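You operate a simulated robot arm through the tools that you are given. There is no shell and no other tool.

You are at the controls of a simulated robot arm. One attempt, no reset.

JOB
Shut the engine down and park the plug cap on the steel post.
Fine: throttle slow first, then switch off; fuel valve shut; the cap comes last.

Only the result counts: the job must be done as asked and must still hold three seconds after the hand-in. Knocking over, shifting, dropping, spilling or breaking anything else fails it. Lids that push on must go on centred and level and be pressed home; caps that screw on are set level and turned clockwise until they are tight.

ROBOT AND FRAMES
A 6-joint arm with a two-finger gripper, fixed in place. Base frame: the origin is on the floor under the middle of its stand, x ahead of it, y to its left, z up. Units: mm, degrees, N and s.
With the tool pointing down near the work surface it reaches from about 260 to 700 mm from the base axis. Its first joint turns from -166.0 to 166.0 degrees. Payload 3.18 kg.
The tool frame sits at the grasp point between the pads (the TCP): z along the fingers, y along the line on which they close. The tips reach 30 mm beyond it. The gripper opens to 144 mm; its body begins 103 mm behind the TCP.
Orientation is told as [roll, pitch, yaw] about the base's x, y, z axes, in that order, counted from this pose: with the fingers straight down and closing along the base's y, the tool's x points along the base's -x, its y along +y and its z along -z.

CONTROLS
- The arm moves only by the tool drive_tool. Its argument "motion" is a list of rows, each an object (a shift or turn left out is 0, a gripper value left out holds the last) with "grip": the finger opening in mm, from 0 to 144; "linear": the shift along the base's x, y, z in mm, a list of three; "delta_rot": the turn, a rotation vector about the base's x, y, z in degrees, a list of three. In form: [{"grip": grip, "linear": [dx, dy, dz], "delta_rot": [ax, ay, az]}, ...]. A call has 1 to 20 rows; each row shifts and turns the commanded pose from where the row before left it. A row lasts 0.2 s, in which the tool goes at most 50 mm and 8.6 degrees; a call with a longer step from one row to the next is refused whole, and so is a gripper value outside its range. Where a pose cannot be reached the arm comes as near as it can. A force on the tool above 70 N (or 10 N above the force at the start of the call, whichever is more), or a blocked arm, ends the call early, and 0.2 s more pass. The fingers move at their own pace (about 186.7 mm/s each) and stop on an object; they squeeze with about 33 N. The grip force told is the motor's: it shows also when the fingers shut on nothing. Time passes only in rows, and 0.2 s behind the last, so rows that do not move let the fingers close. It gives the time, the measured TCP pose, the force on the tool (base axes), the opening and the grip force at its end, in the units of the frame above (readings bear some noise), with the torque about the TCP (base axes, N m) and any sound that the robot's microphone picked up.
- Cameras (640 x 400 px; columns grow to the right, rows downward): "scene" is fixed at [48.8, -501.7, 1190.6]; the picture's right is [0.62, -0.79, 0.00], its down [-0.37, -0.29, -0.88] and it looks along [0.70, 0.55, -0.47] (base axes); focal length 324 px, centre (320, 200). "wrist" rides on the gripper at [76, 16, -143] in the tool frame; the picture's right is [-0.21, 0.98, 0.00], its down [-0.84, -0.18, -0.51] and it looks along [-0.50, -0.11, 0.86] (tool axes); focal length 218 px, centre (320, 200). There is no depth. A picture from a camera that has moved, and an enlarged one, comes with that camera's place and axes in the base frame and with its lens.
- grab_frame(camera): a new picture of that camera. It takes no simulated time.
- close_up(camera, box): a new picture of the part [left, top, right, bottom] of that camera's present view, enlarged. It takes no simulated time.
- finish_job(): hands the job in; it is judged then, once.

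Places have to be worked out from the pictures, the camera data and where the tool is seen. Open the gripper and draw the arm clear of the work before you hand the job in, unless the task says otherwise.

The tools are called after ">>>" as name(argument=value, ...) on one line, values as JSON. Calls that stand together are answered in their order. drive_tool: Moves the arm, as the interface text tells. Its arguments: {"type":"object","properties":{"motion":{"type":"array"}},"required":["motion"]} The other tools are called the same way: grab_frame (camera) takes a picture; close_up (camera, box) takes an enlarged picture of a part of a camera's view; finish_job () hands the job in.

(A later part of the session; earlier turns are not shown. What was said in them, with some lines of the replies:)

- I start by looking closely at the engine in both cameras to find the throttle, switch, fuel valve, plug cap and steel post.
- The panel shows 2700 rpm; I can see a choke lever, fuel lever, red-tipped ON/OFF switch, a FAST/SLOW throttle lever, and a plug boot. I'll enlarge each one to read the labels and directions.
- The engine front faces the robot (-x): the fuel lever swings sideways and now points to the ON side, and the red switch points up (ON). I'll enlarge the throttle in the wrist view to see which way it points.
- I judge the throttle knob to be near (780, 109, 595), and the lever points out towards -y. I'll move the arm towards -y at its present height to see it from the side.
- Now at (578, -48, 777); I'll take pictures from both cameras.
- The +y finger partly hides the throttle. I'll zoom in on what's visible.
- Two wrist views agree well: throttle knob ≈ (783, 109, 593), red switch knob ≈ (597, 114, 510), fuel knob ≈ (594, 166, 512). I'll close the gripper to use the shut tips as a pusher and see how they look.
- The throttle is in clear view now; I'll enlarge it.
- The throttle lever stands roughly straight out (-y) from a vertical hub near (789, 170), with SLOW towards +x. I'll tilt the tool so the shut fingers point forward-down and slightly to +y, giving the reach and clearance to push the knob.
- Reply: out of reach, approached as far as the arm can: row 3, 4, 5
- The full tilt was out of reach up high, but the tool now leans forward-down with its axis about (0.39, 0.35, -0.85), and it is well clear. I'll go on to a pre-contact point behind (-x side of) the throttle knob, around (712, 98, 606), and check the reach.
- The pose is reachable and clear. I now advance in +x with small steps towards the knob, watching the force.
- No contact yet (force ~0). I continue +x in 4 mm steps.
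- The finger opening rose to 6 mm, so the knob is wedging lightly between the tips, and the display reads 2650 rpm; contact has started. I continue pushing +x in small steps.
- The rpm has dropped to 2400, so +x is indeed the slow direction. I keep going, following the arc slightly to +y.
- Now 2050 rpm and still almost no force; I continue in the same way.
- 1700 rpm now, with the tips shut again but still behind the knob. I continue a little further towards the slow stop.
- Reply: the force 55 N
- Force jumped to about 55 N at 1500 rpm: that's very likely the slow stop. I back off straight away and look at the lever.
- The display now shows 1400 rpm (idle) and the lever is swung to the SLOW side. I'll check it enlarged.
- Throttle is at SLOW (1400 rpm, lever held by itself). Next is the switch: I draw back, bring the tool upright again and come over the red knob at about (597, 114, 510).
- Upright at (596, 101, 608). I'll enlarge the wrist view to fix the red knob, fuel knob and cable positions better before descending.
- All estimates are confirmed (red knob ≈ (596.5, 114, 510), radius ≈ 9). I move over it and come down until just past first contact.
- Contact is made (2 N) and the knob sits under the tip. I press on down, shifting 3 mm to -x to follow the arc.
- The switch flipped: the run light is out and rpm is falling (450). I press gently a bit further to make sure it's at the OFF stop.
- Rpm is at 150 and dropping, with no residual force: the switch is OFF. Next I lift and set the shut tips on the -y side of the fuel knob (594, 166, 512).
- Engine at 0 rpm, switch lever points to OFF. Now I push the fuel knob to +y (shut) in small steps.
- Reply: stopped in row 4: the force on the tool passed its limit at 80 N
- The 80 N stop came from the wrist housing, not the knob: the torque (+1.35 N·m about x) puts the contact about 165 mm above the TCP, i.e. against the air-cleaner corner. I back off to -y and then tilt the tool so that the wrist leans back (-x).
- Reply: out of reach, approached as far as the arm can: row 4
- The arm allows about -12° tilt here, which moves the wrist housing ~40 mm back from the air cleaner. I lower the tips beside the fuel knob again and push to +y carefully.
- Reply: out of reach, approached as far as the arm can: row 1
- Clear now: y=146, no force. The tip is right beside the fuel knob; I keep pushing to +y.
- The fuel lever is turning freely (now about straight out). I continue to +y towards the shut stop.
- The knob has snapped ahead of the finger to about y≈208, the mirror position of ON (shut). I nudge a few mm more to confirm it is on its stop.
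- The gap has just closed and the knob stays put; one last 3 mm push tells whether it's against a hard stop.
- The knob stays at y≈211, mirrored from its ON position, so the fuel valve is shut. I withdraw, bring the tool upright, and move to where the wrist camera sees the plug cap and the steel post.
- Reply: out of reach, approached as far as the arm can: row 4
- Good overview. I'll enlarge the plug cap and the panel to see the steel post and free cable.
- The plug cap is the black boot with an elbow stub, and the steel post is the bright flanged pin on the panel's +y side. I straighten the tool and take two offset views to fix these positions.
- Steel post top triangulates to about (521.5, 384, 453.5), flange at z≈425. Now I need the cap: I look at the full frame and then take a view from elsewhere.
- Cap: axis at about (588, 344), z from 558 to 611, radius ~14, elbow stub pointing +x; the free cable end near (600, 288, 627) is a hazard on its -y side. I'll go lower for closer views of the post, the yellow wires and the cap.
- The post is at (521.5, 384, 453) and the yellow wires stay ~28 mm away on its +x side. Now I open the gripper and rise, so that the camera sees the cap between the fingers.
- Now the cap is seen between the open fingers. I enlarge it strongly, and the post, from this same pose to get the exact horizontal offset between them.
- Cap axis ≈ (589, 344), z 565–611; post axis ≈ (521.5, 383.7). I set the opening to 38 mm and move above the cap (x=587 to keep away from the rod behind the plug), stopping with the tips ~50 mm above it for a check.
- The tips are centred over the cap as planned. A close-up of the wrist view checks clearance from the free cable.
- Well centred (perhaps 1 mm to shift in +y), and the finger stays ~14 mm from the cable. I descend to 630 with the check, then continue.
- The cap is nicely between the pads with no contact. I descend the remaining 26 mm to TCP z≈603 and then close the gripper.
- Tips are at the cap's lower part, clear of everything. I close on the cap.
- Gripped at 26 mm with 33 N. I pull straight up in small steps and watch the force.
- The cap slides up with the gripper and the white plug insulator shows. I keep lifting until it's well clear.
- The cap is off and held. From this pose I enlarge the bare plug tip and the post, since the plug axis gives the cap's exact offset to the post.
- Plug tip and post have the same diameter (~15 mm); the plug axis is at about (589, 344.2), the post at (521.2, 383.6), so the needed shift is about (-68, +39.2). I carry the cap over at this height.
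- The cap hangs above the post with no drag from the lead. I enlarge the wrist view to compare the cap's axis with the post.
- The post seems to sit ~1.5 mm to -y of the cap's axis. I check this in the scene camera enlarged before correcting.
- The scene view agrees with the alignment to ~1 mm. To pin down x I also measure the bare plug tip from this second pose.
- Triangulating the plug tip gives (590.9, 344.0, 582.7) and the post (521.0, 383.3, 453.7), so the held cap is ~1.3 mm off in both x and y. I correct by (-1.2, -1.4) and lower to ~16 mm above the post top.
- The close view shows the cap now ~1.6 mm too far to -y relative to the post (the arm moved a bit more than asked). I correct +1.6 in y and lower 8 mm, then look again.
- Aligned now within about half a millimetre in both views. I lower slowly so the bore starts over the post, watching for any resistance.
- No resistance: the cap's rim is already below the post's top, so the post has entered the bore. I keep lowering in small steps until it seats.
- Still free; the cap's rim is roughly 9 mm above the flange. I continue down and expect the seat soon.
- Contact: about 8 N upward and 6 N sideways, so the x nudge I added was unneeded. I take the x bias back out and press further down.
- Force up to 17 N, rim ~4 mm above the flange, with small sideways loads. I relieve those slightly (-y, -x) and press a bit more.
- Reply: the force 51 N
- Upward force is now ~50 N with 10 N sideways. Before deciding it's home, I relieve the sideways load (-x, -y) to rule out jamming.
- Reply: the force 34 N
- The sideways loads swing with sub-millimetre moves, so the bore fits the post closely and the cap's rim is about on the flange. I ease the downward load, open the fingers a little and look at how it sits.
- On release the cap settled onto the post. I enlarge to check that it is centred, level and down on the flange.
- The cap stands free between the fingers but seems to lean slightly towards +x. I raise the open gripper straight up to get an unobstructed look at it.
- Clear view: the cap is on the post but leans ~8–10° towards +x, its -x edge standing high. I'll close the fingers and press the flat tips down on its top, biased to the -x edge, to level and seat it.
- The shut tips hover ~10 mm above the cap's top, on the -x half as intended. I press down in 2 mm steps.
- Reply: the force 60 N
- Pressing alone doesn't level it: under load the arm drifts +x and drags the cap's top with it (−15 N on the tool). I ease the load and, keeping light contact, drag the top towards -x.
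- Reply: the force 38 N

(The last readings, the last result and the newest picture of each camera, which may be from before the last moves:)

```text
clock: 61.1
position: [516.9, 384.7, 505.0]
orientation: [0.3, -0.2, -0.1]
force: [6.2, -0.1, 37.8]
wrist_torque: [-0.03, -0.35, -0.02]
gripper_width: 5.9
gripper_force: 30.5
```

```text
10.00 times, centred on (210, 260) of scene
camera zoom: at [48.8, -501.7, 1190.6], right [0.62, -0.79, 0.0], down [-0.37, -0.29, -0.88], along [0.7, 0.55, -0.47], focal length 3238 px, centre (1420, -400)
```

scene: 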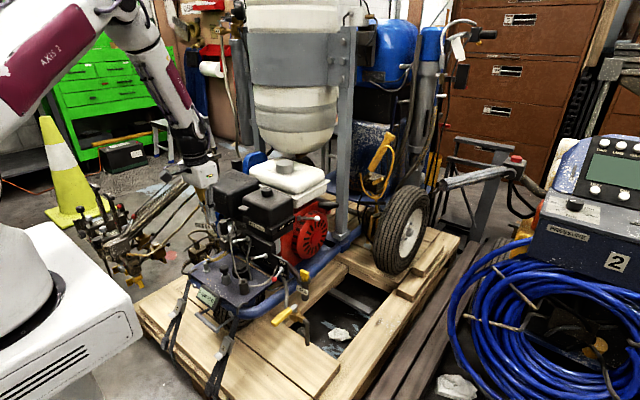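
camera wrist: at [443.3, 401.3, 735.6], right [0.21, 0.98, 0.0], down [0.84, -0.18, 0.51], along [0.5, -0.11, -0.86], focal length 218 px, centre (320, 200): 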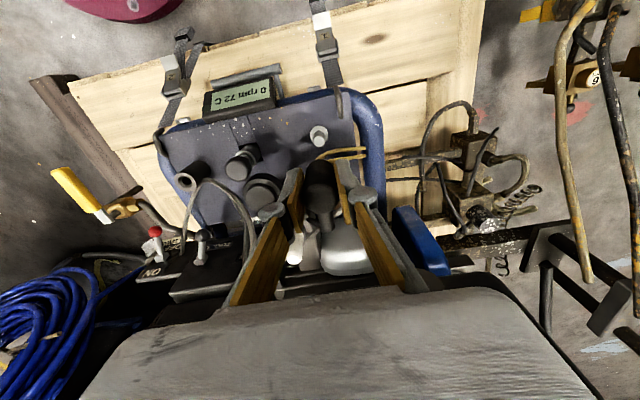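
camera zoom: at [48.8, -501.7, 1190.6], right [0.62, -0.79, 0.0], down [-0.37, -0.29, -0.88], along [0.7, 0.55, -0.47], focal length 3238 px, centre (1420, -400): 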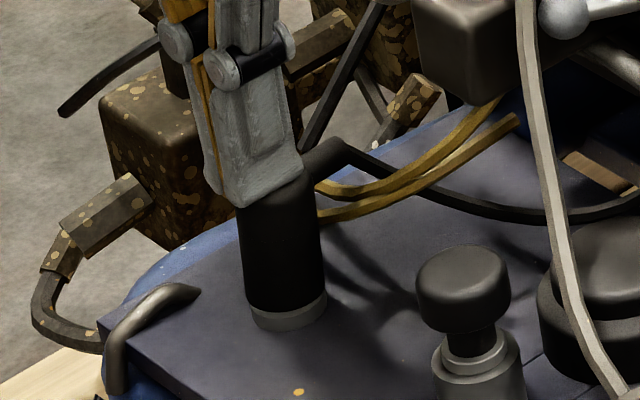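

That works: the cap is straightening and the flange shows again on the -x side. I continue a few more millimetres.

>>> drive_tool(motion=[{"linear": [-1, 0, 0]}, {"linear": [-1, 0, 0]}, {"linear": [-1, 0, 0]}, {"linear": [0, 0, 0]}])

>>> close_up(camera="wrist", box=[280, 120, 360, 190])

>>> close_up(camera="scene", box=[190, 240, 230, 280])

```text
clock: 62.1
position: [513.9, 385.4, 504.7]
orientation: [0.3, -0.2, 0.0]
force: [9.7, 2.3, 31.3]
wrist_torque: [0.02, -0.42, -0.01]
gripper_width: 5.8
gripper_force: 31.1
```

```text
5.71 times, centred on (320, 155) of wrist
camera zoom: at [436.2, 399.9, 646.8], right [0.21, 0.98, 0.01], down [0.84, -0.18, 0.51], along [0.5, -0.1, -0.86], focal length 1247 px, centre (320, 457)
```

zoom: 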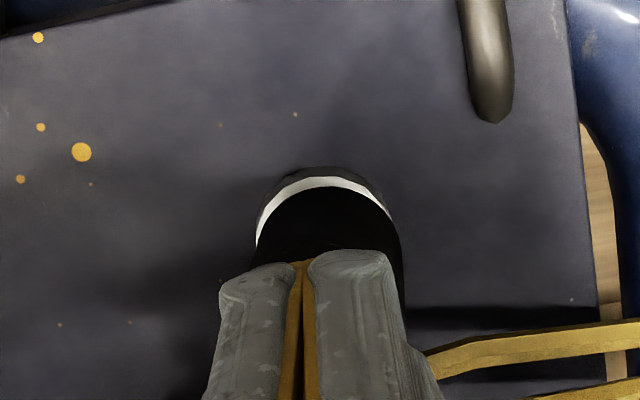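

```text
10.00 times, centred on (210, 260) of scene
camera zoom: at [48.8, -501.7, 1190.6], right [0.62, -0.79, 0.0], down [-0.37, -0.29, -0.88], along [0.7, 0.55, -0.47], focal length 3238 px, centre (1420, -400)
```

zoom: 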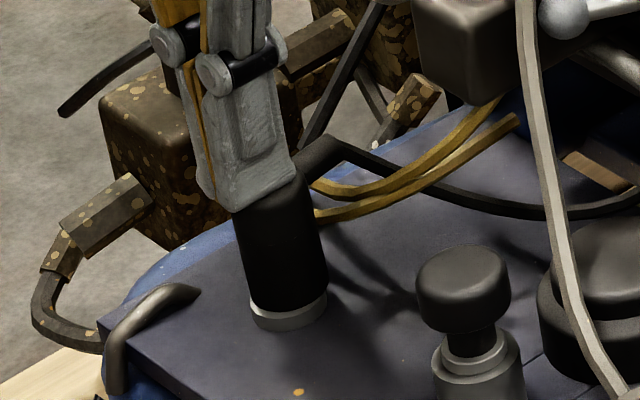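

The cap now stands vertical and concentric with the flange in both views. I unload gently straight up and check that it stays.

>>> drive_tool(motion=[{"linear": [0, 0, 1]}, {"linear": [0, 0, 1]}, {"linear": [0, 0, 1.5]}, {"linear": [0, 0, 2]}, {"linear": [0, 0, 5]}, {"linear": [0, 0, 10]}, {"linear": [0, 0, 20]}, {"linear": [0, 0, 30]}, {"linear": [0, 0, 0]}])

>>> close_up(camera="wrist", box=[280, 110, 360, 180])

>>> close_up(camera="scene", box=[190, 240, 230, 280])

```text
clock: 64.1
position: [509.9, 383.5, 572.9]
orientation: [0.0, 0.2, -0.1]
force: [0.3, -0.2, -0.5]
wrist_torque: [0.0, -0.03, -0.04]
gripper_width: 0.0
gripper_force: 30.7
```

```text
5.71 times, centred on (320, 145) of wrist
camera zoom: at [433.8, 399.3, 715.6], right [0.21, 0.98, 0.0], down [0.84, -0.18, 0.51], along [0.5, -0.11, -0.86], focal length 1247 px, centre (320, 514)
```

zoom: 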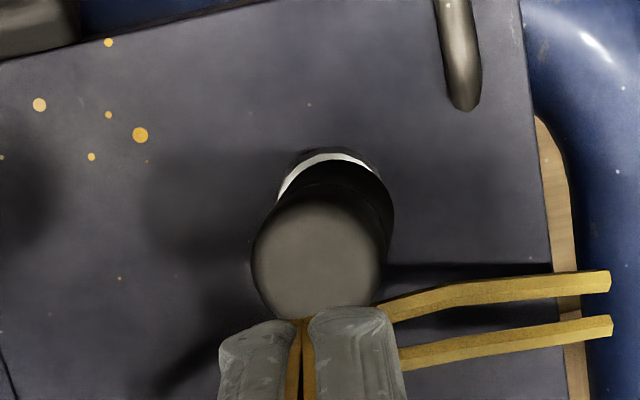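

```text
10.00 times, centred on (210, 260) of scene
camera zoom: at [48.8, -501.7, 1190.6], right [0.62, -0.79, 0.0], down [-0.37, -0.29, -0.88], along [0.7, 0.55, -0.47], focal length 3238 px, centre (1420, -400)
```

zoom: 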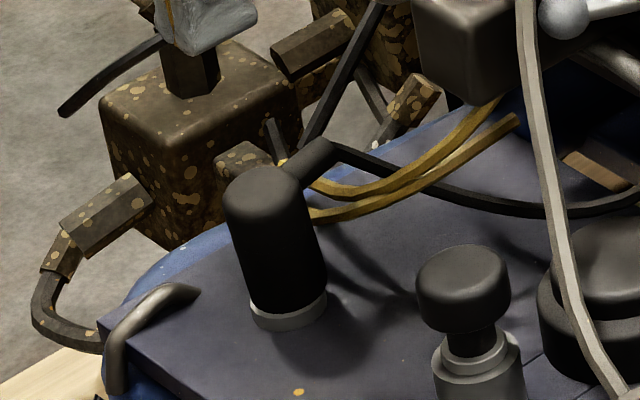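

After unloading, the tool's rebound left the cap leaning a little the other way (-x, -y). I move the gripper clear, wait a moment, and take careful views to see whether it settles.

>>> drive_tool(motion=[{"linear": [0, -15, 20]}, {"linear": [0, -25, 20]}, {"linear": [0, -30, 0]}, {"linear": [0, 0, 0]}, {"linear": [0, 0, 0]}, {"linear": [0, 0, 0]}])

>>> grab_frame(camera="wrist")

>>> close_up(camera="scene", box=[190, 240, 230, 280])

```text
clock: 65.5
position: [512.0, 313.8, 611.8]
orientation: [0.1, 0.0, -0.1]
force: [0.3, -0.1, -0.3]
wrist_torque: [-0.01, -0.02, -0.01]
gripper_width: 0.0
gripper_force: 31.2
```

```text
taken
camera wrist: at [435.6, 328.9, 754.6], right [0.21, 0.98, 0.0], down [0.84, -0.18, 0.51], along [0.5, -0.11, -0.86], focal length 218 px, centre (320, 200)
```

wrist: 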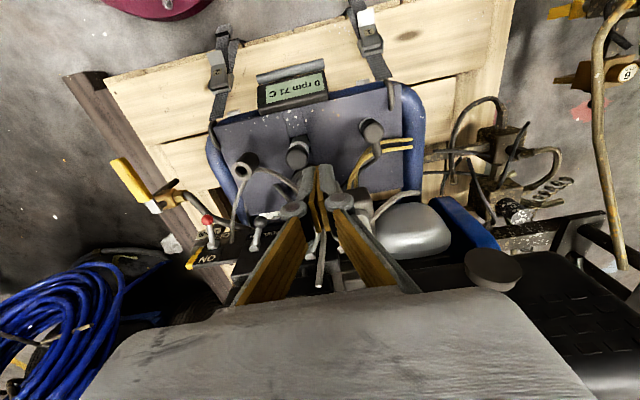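

```text
10.00 times, centred on (210, 260) of scene
camera zoom: at [48.8, -501.7, 1190.6], right [0.62, -0.79, 0.0], down [-0.37, -0.29, -0.88], along [0.7, 0.55, -0.47], focal length 3238 px, centre (1420, -400)
```

zoom: 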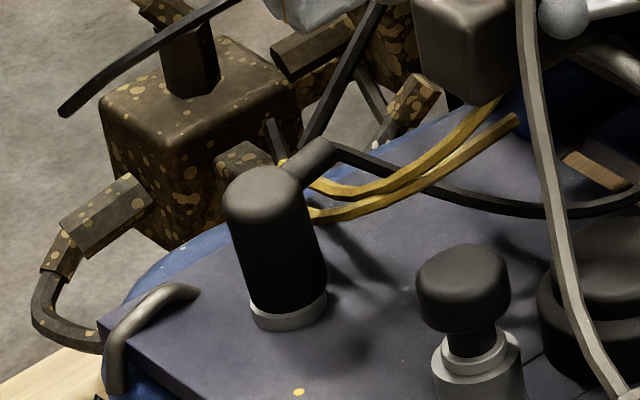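

The tilt stays as it is (the fit has friction), so it has to be set level deliberately. I enlarge the cap from this clear viewpoint to measure the tilt.

>>> close_up(camera="wrist", box=[345, 105, 400, 160])

>>> close_up(camera="scene", box=[198, 250, 220, 276])

```text
7.27 times, centred on (372, 132) of wrist
camera zoom: at [435.6, 328.9, 754.6], right [0.21, 0.98, 0.0], down [0.84, -0.18, 0.51], along [0.5, -0.11, -0.86], focal length 1587 px, centre (-62, 691)
```

zoom: 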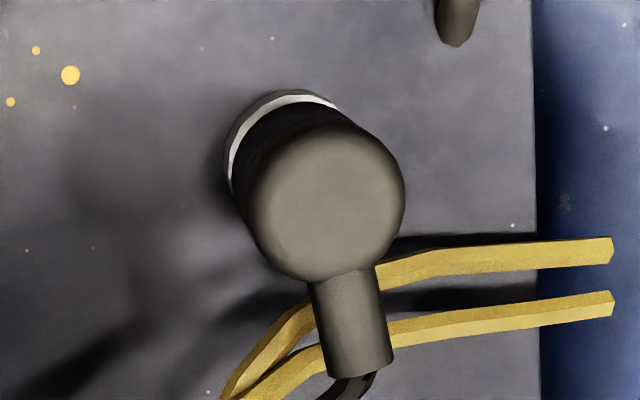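

```text
15.38 times, centred on (209, 263) of scene
camera zoom: at [48.8, -501.7, 1190.6], right [0.62, -0.79, 0.0], down [-0.37, -0.29, -0.88], along [0.7, 0.55, -0.47], focal length 4981 px, centre (2028, -769)
```

zoom: 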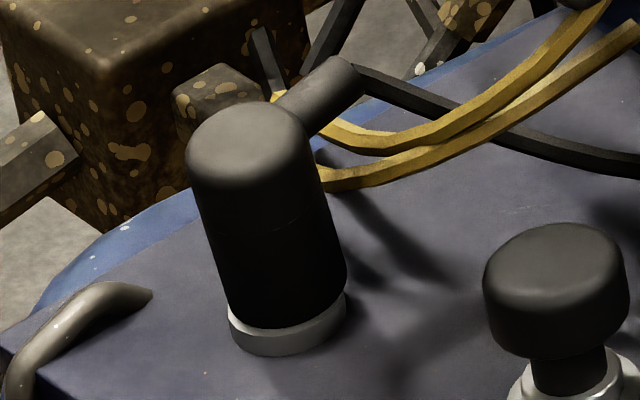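

The top leans about 5° towards (-x, -y), rim ~2 mm above the flange. I'll straddle it again, grip it without any down-load (the flat pads correct the y-lean), nudge it upright in x, and release.

>>> drive_tool(motion=[{"grip": 46, "linear": [3, 35, 0]}, {"linear": [4, 36, 0]}, {"linear": [0, 0, -20]}, {"linear": [0, 0, -20]}, {"linear": [0, 0, -25]}, {"linear": [0, 0, -25]}, {"linear": [0, 0, -25]}, {"linear": [0, 0, -22]}, {"linear": [0, 0, 0]}])

>>> close_up(camera="wrist", box=[270, 120, 370, 230])

>>> close_up(camera="scene", box=[190, 240, 230, 280])

```text
clock: 67.5
position: [518.8, 384.8, 474.4]
orientation: [0.1, 0.0, -0.1]
force: [0.2, 0.0, -1.3]
wrist_torque: [0.01, 0.0, -0.01]
gripper_width: 45.9
gripper_force: 0.0
```

```text
3.64 times, centred on (320, 175) of wrist
camera zoom: at [442.2, 399.7, 617.6], right [0.21, 0.98, 0.0], down [0.84, -0.18, 0.51], along [0.5, -0.11, -0.86], focal length 794 px, centre (320, 291)
```

zoom: 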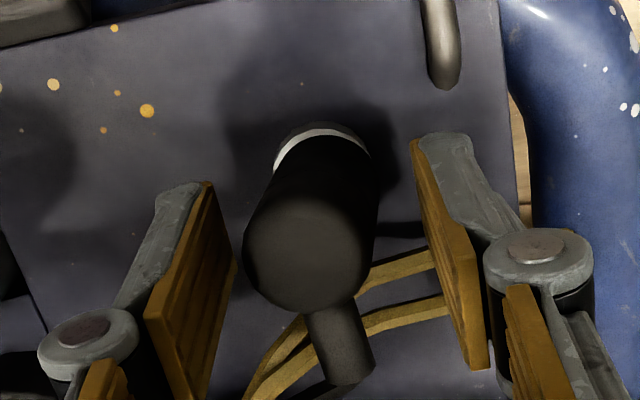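

```text
10.00 times, centred on (210, 260) of scene
camera zoom: at [48.8, -501.7, 1190.6], right [0.62, -0.79, 0.0], down [-0.37, -0.29, -0.88], along [0.7, 0.55, -0.47], focal length 3238 px, centre (1420, -400)
```

zoom: 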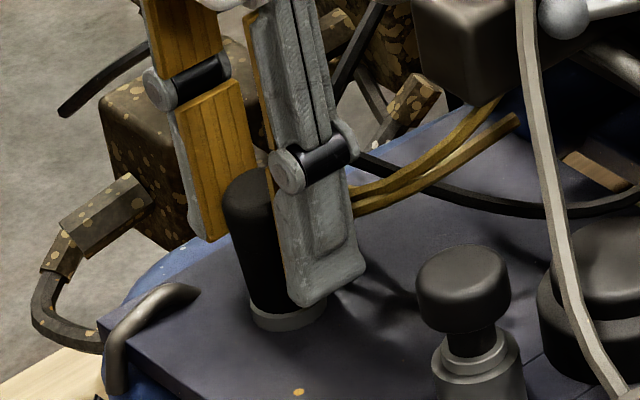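

The cap sits between the open pads without touching. I close on it now.

>>> drive_tool(motion=[{"grip": 30}, {"grip": 24}, {"grip": 0}, {"linear": [0, 0, 0]}])

>>> close_up(camera="wrist", box=[280, 120, 360, 220])

>>> close_up(camera="scene", box=[190, 240, 230, 280])

```text
clock: 68.5
position: [518.6, 384.6, 474.0]
orientation: [0.1, 0.0, -0.2]
force: [0.7, 0.7, -2.4]
wrist_torque: [0.06, -0.02, 0.02]
gripper_width: 26.2
gripper_force: 32.8
```

```text
4.00 times, centred on (320, 170) of wrist
camera zoom: at [442.0, 399.7, 617.7], right [0.21, 0.98, 0.0], down [0.84, -0.18, 0.51], along [0.5, -0.11, -0.86], focal length 873 px, centre (320, 320)
```

zoom: 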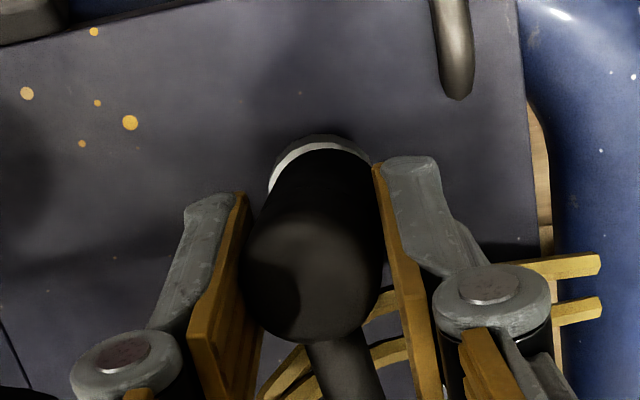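

```text
10.00 times, centred on (210, 260) of scene
camera zoom: at [48.8, -501.7, 1190.6], right [0.62, -0.79, 0.0], down [-0.37, -0.29, -0.88], along [0.7, 0.55, -0.47], focal length 3238 px, centre (1420, -400)
```

zoom: 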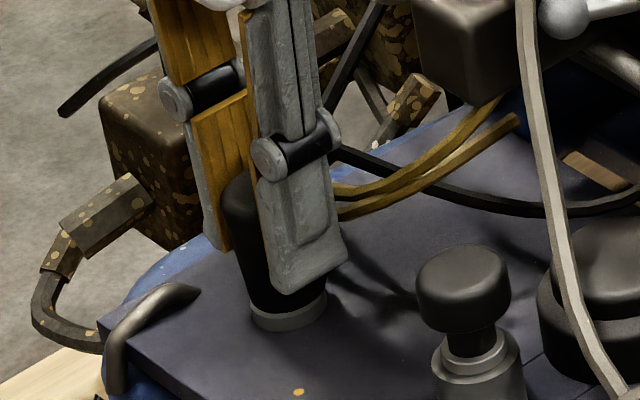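

Gripped; the y-lean is now small (~2°) and about 3° of -x lean remains. I nudge the gripped cap by (+2, +1) mm to bring it upright.

>>> drive_tool(motion=[{"linear": [1, 0.5, 0]}, {"linear": [1, 0.5, 0]}, {"linear": [0, 0, 0]}])

>>> close_up(camera="wrist", box=[280, 120, 360, 220])

>>> close_up(camera="scene", box=[190, 240, 230, 280])

```text
clock: 69.3
position: [518.0, 385.2, 474.6]
orientation: [0.0, 0.3, -0.1]
force: [-19.1, -5.5, 13.2]
wrist_torque: [-0.27, 0.7, -0.05]
gripper_width: 26.1
gripper_force: 32.7
```

```text
4.00 times, centred on (320, 170) of wrist
camera zoom: at [443.2, 400.4, 617.8], right [0.21, 0.98, 0.0], down [0.84, -0.18, 0.5], along [0.49, -0.11, -0.86], focal length 873 px, centre (320, 320)
```

zoom: 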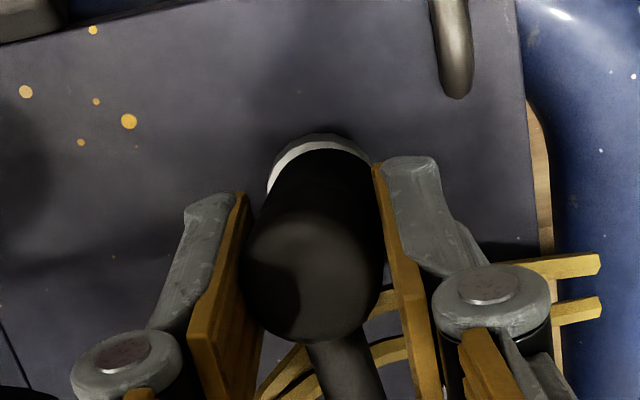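

```text
10.00 times, centred on (210, 260) of scene
camera zoom: at [48.8, -501.7, 1190.6], right [0.62, -0.79, 0.0], down [-0.37, -0.29, -0.88], along [0.7, 0.55, -0.47], focal length 3238 px, centre (1420, -400)
```

zoom: 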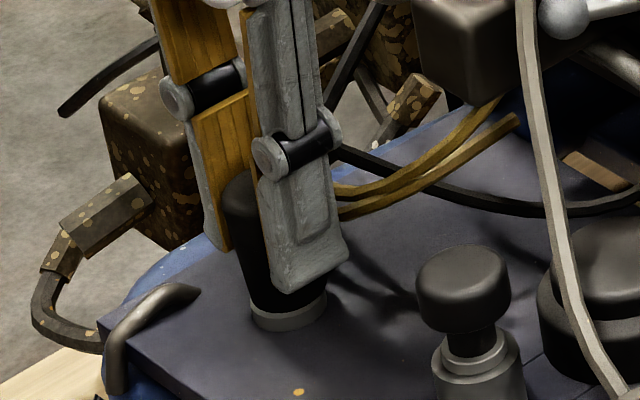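

Pushing sideways just loads the bore against the post (-19 N) because the grip holds the cap's tilt. So I rotate the tool instead: about +3.3° about y and -1.9° about x, pivoting effectively on the post.

>>> drive_tool(motion=[{"delta_rot": [-1, 1.7, 0]}, {"delta_rot": [-0.9, 1.6, 0]}, {"linear": [0, 0, 0]}, {"linear": [0, 0, 0]}])

>>> close_up(camera="wrist", box=[280, 120, 360, 220])

>>> close_up(camera="scene", box=[190, 240, 230, 280])

```text
clock: 70.3
position: [521.6, 386.5, 475.9]
orientation: [-1.8, 3.2, -0.2]
force: [-5.2, -3.5, -1.7]
wrist_torque: [-0.01, 0.19, -0.04]
gripper_width: 26.5
gripper_force: 32.9
```

```text
4.00 times, centred on (320, 170) of wrist
camera zoom: at [453.2, 405.9, 621.3], right [0.21, 0.98, -0.04], down [0.87, -0.17, 0.46], along [0.45, -0.13, -0.88], focal length 873 px, centre (320, 320)
```

zoom: 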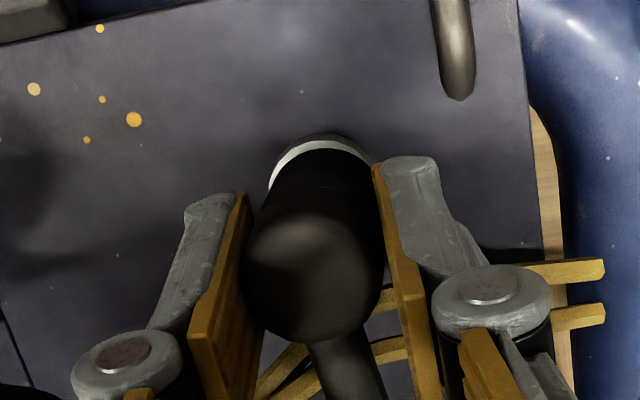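

```text
10.00 times, centred on (210, 260) of scene
camera zoom: at [48.8, -501.7, 1190.6], right [0.62, -0.79, 0.0], down [-0.37, -0.29, -0.88], along [0.7, 0.55, -0.47], focal length 3238 px, centre (1420, -400)
```

zoom: 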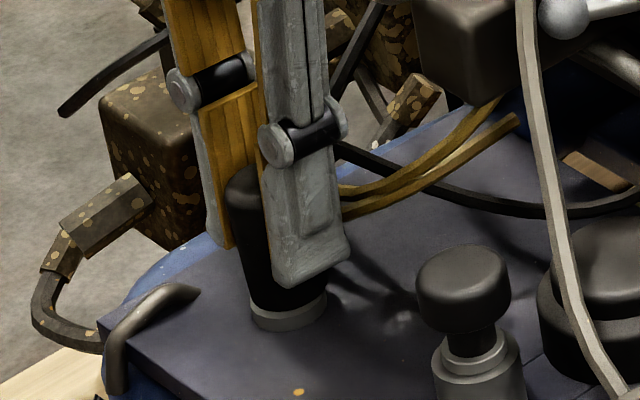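

Forces dropped to a few newtons. I enlarge the scene view to measure the cap's edges against the vertical.

>>> close_up(camera="scene", box=[198, 250, 220, 276])

```text
15.38 times, centred on (209, 263) of scene
camera zoom: at [48.8, -501.7, 1190.6], right [0.62, -0.79, 0.0], down [-0.37, -0.29, -0.88], along [0.7, 0.55, -0.47], focal length 4981 px, centre (2028, -769)
```

zoom: 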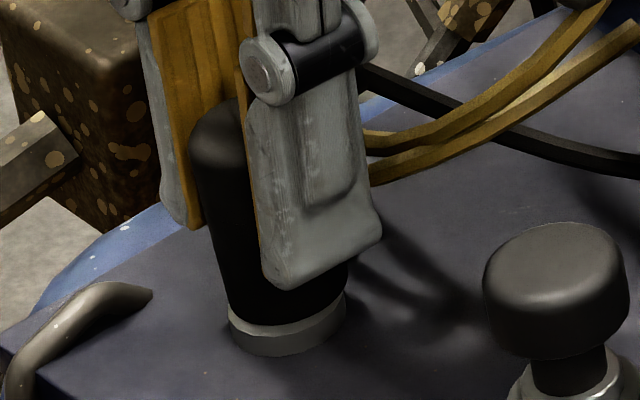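

The wrist geometry puts the cap's top centre within ~0.5 mm of the post axis: upright. I relieve the small remaining side load, then press straight down moderately to be sure it's home.

>>> drive_tool(motion=[{"linear": [-0.4, -0.3, 0]}, {"linear": [-0.1, 0, -1]}, {"linear": [-0.1, 0, -1]}, {"linear": [0, 0, 0]}])

>>> close_up(camera="wrist", box=[280, 120, 360, 220])

>>> close_up(camera="scene", box=[198, 250, 220, 276])

```text
clock: 71.3
position: [520.7, 385.9, 475.8]
orientation: [-1.7, 3.2, -0.2]
force: [-2.4, -8.4, 22.0]
wrist_torque: [-0.25, 0.18, -0.04]
gripper_width: 26.2
gripper_force: 32.8
```

```text
4.00 times, centred on (320, 170) of wrist
camera zoom: at [452.8, 406.0, 621.0], right [0.21, 0.98, -0.04], down [0.87, -0.17, 0.47], along [0.45, -0.13, -0.88], focal length 873 px, centre (320, 320)
```

zoom: 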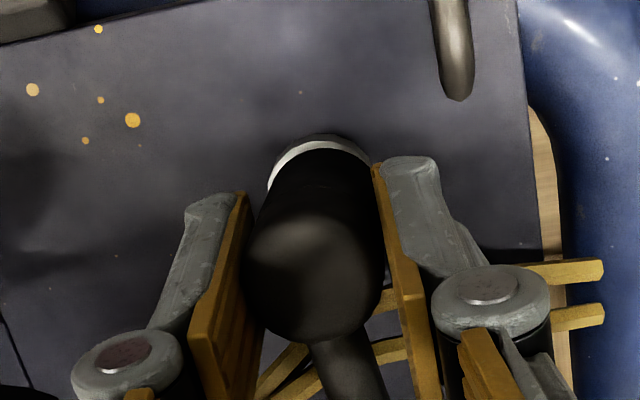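

```text
15.38 times, centred on (209, 263) of scene
camera zoom: at [48.8, -501.7, 1190.6], right [0.62, -0.79, 0.0], down [-0.37, -0.29, -0.88], along [0.7, 0.55, -0.47], focal length 4981 px, centre (2028, -769)
```

zoom: 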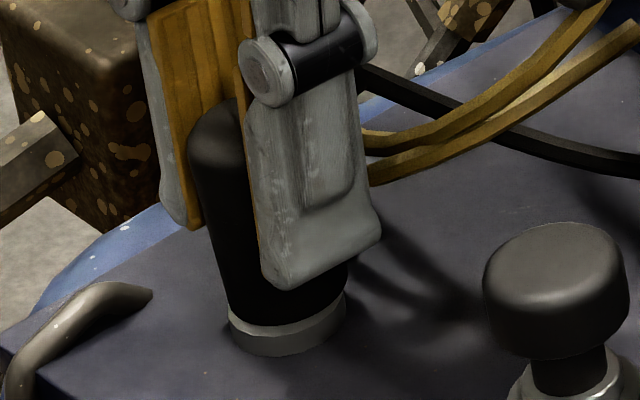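

Firm: 22 N with no travel, so the cap is home. I take the load back off, null the small side force and check before opening.

>>> drive_tool(motion=[{"linear": [0, -0.4, 1]}, {"linear": [-0.1, -0.2, 0.9]}, {"linear": [0, 0, 0]}])

```text
clock: 72.1
position: [519.2, 384.5, 474.9]
orientation: [-1.8, 3.3, -0.1]
force: [5.4, 7.1, -0.3]
wrist_torque: [0.15, -0.15, 0.04]
gripper_width: 25.9
gripper_force: 33.4
```

Slight over-correction (+5, +7 N); I nudge back by about (+0.35, +0.45).

>>> drive_tool(motion=[{"linear": [0.35, 0.45, 0]}, {"linear": [0, 0, 0]}, {"linear": [0, 0, 0]}])

```text
clock: 72.9
position: [519.4, 385.8, 474.6]
orientation: [-1.9, 3.5, -0.2]
force: [4.4, 3.7, -2.9]
wrist_torque: [0.11, -0.11, -0.05]
gripper_width: 25.8
gripper_force: 32.9
```

Nearly balanced; one more small nudge, then I open the fingers in stages.

>>> drive_tool(motion=[{"linear": [0.35, 0.3, 0.2]}, {"linear": [0, 0, 0]}, {"grip": 30}, {"grip": 36}, {"grip": 46}, {"linear": [0, 0, 0]}, {"linear": [0, 0, 0]}])

>>> close_up(camera="wrist", box=[280, 120, 360, 220])

>>> close_up(camera="scene", box=[198, 250, 220, 276])

```text
clock: 74.5
position: [519.6, 385.5, 475.1]
orientation: [-1.8, 3.3, -0.2]
force: [-0.4, 0.1, 0.1]
wrist_torque: [0.02, -0.01, 0.05]
gripper_width: 46.0
gripper_force: 0.1
```

```text
4.00 times, centred on (320, 170) of wrist
camera zoom: at [451.9, 405.8, 621.7], right [0.21, 0.98, -0.04], down [0.87, -0.17, 0.46], along [0.45, -0.13, -0.89], focal length 873 px, centre (320, 320)
```

zoom: 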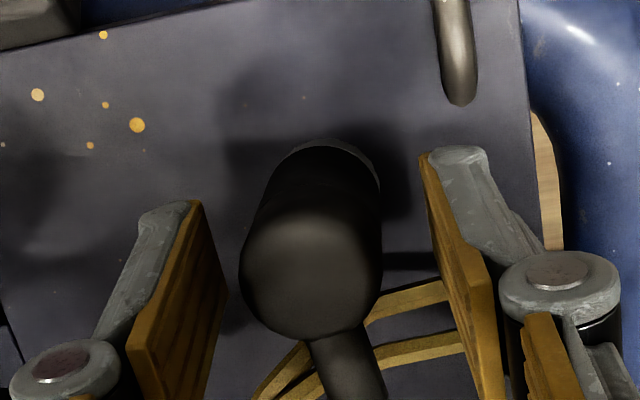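

```text
15.38 times, centred on (209, 263) of scene
camera zoom: at [48.8, -501.7, 1190.6], right [0.62, -0.79, 0.0], down [-0.37, -0.29, -0.88], along [0.7, 0.55, -0.47], focal length 4981 px, centre (2028, -769)
```

zoom: 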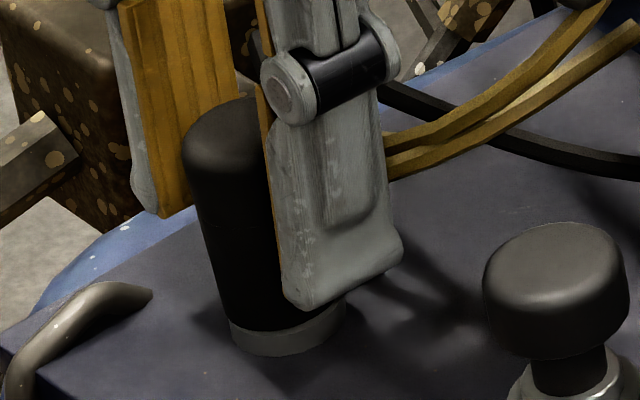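

Released with the tool force at zero. I lift clear straight up, then straighten the tool and look at the cap from two sides.

>>> drive_tool(motion=[{"linear": [0, 0.3, 6]}, {"linear": [0.5, 0, 12]}, {"linear": [1, 0, 20]}, {"linear": [0, 0, 25]}, {"linear": [0, 0, 30], "delta_rot": [1.8, -3.3, 0.2]}, {"linear": [0, -30, 20]}, {"linear": [0, -35, 10]}, {"linear": [0, -10, 0]}, {"linear": [0, 0, 0]}])

>>> close_up(camera="wrist", box=[345, 105, 400, 160])

>>> close_up(camera="scene", box=[198, 250, 220, 276])

```text
clock: 76.5
position: [521.0, 312.2, 598.6]
orientation: [0.0, 0.0, 0.0]
force: [0.5, -0.3, 0.3]
wrist_torque: [0.0, 0.01, 0.0]
gripper_width: 46.1
gripper_force: 0.1
```

```text
7.27 times, centred on (372, 132) of wrist
camera zoom: at [445.9, 326.9, 741.8], right [0.21, 0.98, 0.0], down [0.84, -0.18, 0.51], along [0.5, -0.1, -0.86], focal length 1587 px, centre (-62, 691)
```

zoom: 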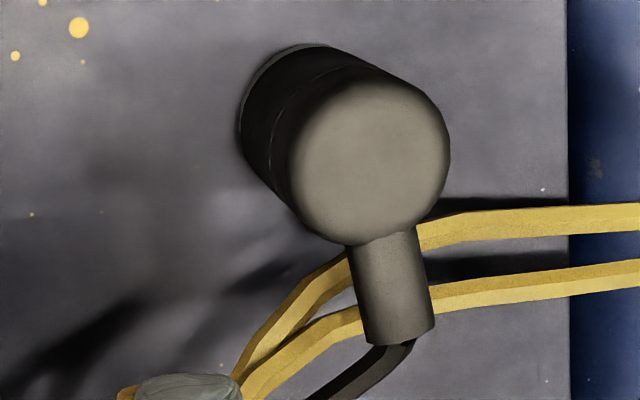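

```text
15.38 times, centred on (209, 263) of scene
camera zoom: at [48.8, -501.7, 1190.6], right [0.62, -0.79, 0.0], down [-0.37, -0.29, -0.88], along [0.7, 0.55, -0.47], focal length 4981 px, centre (2028, -769)
```

zoom: 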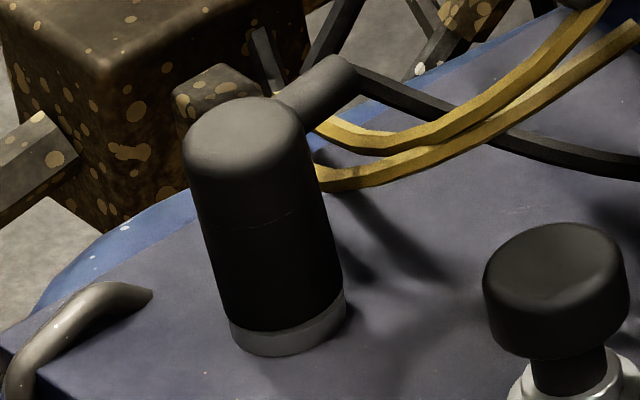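

In the same picture the cap's top centre lies within ~1 mm of the flange's centre: it is level (≤2°), centred, and its rim now rests on the flange. I withdraw the arm upward and back, open the gripper, and check everything else.

>>> drive_tool(motion=[{"linear": [-10, 0, 35]}, {"linear": [-15, 0, 40]}, {"linear": [-20, -10, 40]}, {"linear": [-20, -20, 30], "grip": 144}, {"linear": [-15, -30, 10]}, {"linear": [-10, -40, 0]}, {"linear": [0, -40, 0]}, {"linear": [0, 0, 0]}, {"linear": [0, 0, 0]}])

>>> grab_frame(camera="scene")

>>> close_up(camera="scene", box=[180, 190, 340, 310])

>>> close_up(camera="scene", box=[190, 240, 230, 280])

>>> grab_frame(camera="wrist")

```text
clock: 78.5
position: [430.9, 170.6, 754.6]
orientation: [0.0, -0.1, 0.2]
force: [-0.6, 0.0, -0.5]
wrist_torque: [-0.01, 0.0, 0.01]
gripper_width: 144.0
gripper_force: 0.1
```

```text
taken
```

scene: 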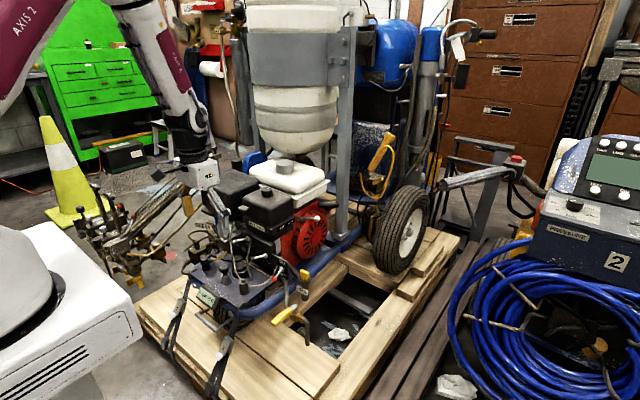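

```text
3.33 times, centred on (260, 250) of scene
camera zoom: at [48.8, -501.7, 1190.6], right [0.62, -0.79, 0.0], down [-0.37, -0.29, -0.88], along [0.7, 0.55, -0.47], focal length 1079 px, centre (520, 33)
```

zoom: 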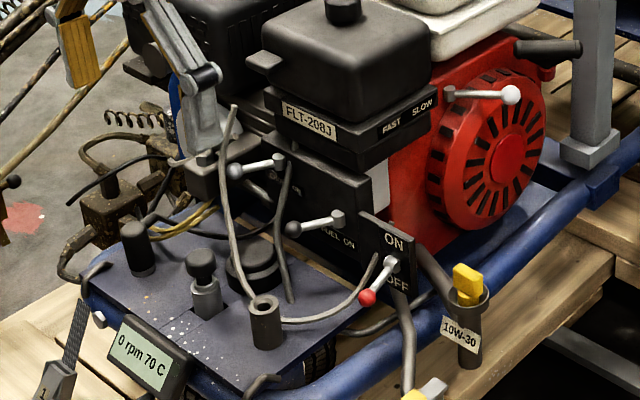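

```text
10.00 times, centred on (210, 260) of scene
camera zoom: at [48.8, -501.7, 1190.6], right [0.62, -0.79, 0.0], down [-0.37, -0.29, -0.88], along [0.7, 0.55, -0.47], focal length 3238 px, centre (1420, -400)
```

zoom: 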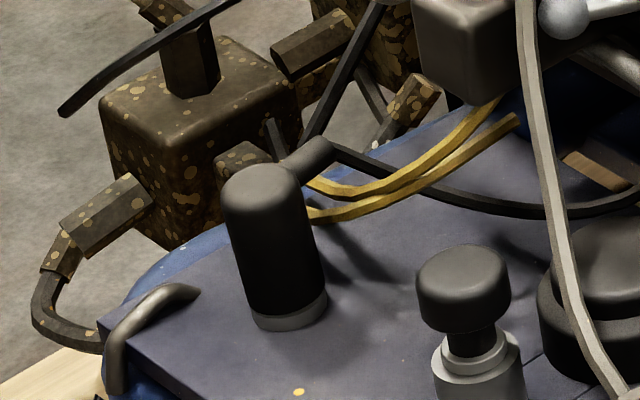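

```text
taken
camera wrist: at [354.6, 186.6, 897.6], right [0.21, 0.98, 0.0], down [0.84, -0.18, 0.51], along [0.5, -0.11, -0.86], focal length 218 px, centre (320, 200)
```

wrist: 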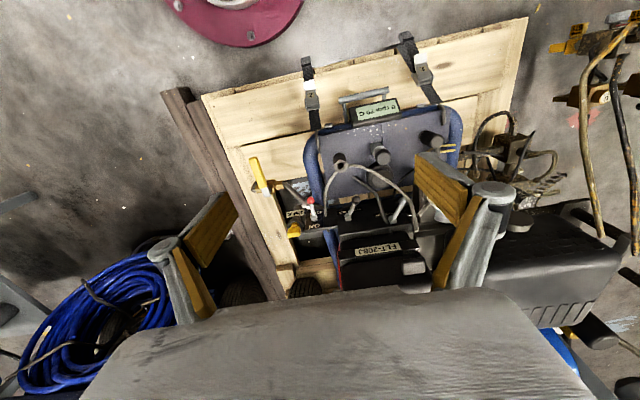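

Display reads 0 rpm; throttle at SLOW, switch OFF, fuel lever on the shut side, choke untouched, cap standing on the post. I take last close-ups of the levers and cap while moving the arm a little further clear.

>>> drive_tool(motion=[{"linear": [-15, -20, 20]}, {"linear": [-15, -20, 20]}, {"linear": [0, 0, 0]}, {"linear": [0, 0, 0]}])

>>> close_up(camera="wrist", box=[330, 110, 480, 230])

>>> close_up(camera="scene", box=[198, 250, 220, 276])

>>> close_up(camera="scene", box=[240, 200, 340, 285])

```text
clock: 79.5
position: [401.7, 131.6, 794.8]
orientation: [-0.1, 0.0, 0.0]
force: [0.6, 0.2, -0.1]
wrist_torque: [0.02, 0.02, 0.0]
gripper_width: 144.0
gripper_force: 0.0
```

```text
3.33 times, centred on (405, 170) of wrist
camera zoom: at [324.7, 147.1, 937.6], right [0.21, 0.98, 0.0], down [0.84, -0.18, 0.51], along [0.5, -0.11, -0.86], focal length 728 px, centre (37, 300)
```

zoom: 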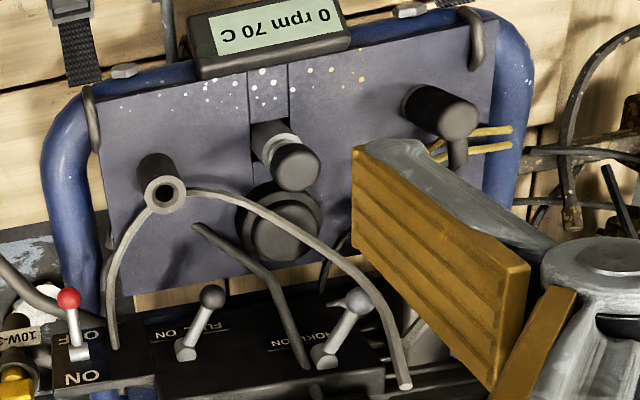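

```text
15.38 times, centred on (209, 263) of scene
camera zoom: at [48.8, -501.7, 1190.6], right [0.62, -0.79, 0.0], down [-0.37, -0.29, -0.88], along [0.7, 0.55, -0.47], focal length 4981 px, centre (2028, -769)
```

zoom: 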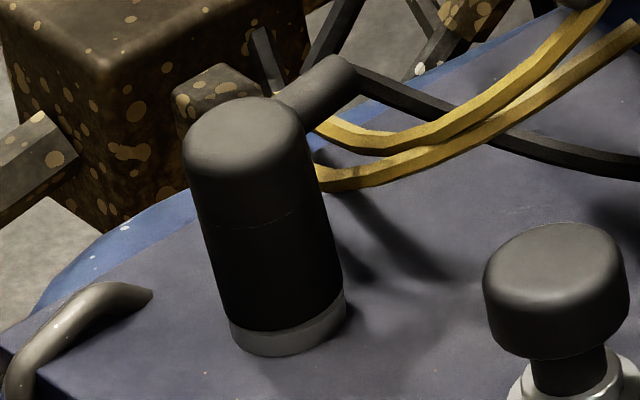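

```text
4.71 times, centred on (290, 242) of scene
camera zoom: at [48.8, -501.7, 1190.6], right [0.62, -0.79, 0.0], down [-0.37, -0.29, -0.88], along [0.7, 0.55, -0.47], focal length 1524 px, centre (461, 0)
```

zoom: 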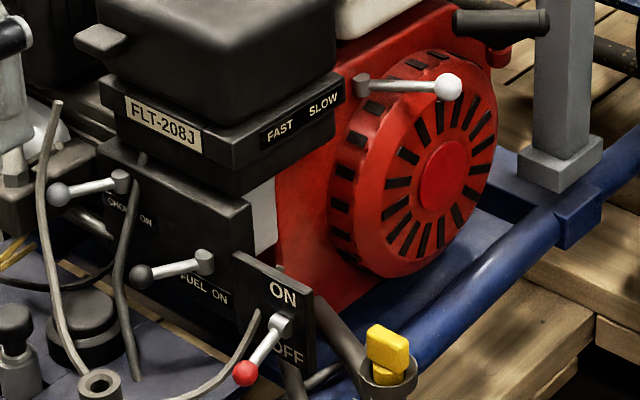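

Everything is in place; I take one more strongly enlarged wrist view of the cap to confirm that it is level from this viewpoint too.

>>> close_up(camera="wrist", box=[420, 125, 460, 165])

```text
10.00 times, centred on (440, 145) of wrist
camera zoom: at [324.7, 147.1, 937.6], right [0.21, 0.98, 0.0], down [0.84, -0.18, 0.51], along [0.5, -0.11, -0.86], focal length 2183 px, centre (-880, 750)
```

zoom: 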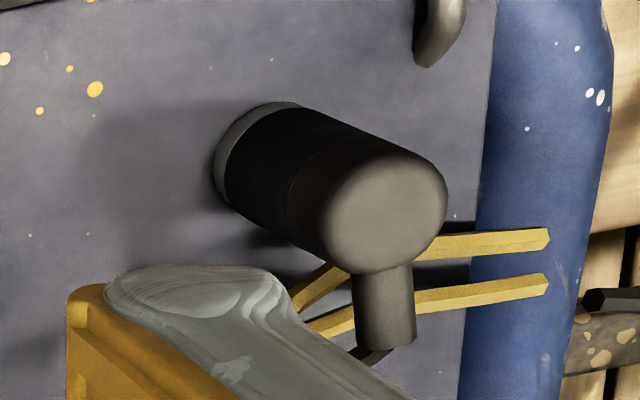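

Taking both viewpoints together, the cap's top centre is within ~1.5 mm of the post axis over its ~50 mm height (about 1.5–2°). It sits seated on the flange and hasn't moved in the last seconds. The engine is at 0 rpm, throttle slow, switch off, fuel shut, and the arm is clear with the gripper open, so I hand in the job.

>>> finish_job()

```text
The job is handed in.
```

The engine is shut down and the plug cap is parked on the steel post. I've handed the job in, but no verdict has come back yet.

| Step (in the order done) | Result |
|---|---|
| Throttle | Pushed to the SLOW stop; the engine dropped from 2700 to 1400 rpm |
| Switch | Flipped to OFF; the run light went out and the engine stopped (0 rpm) |
| Fuel valve | Swung across and snapped to the shut side, the mirror of its ON position |
| Plug cap | Pulled off the plug and set on the steel post, seated on its flange |

- **Cap level:** I estimate a tilt of about 1.5–2°. It leaned after the first two releases and took a re-grip to straighten. The fit on the post has enough play for it to tilt, but it did not move while I watched for the last few seconds.
- **Air cleaner contact:** On the first try at the fuel valve, the wrist pressed against what I took to be the air cleaner. The 80 N limit stopped the move. I saw no shift or damage afterwards.

The choke and everything else looked unchanged in the last pictures. The gripper is open and the arm is clear of the work.
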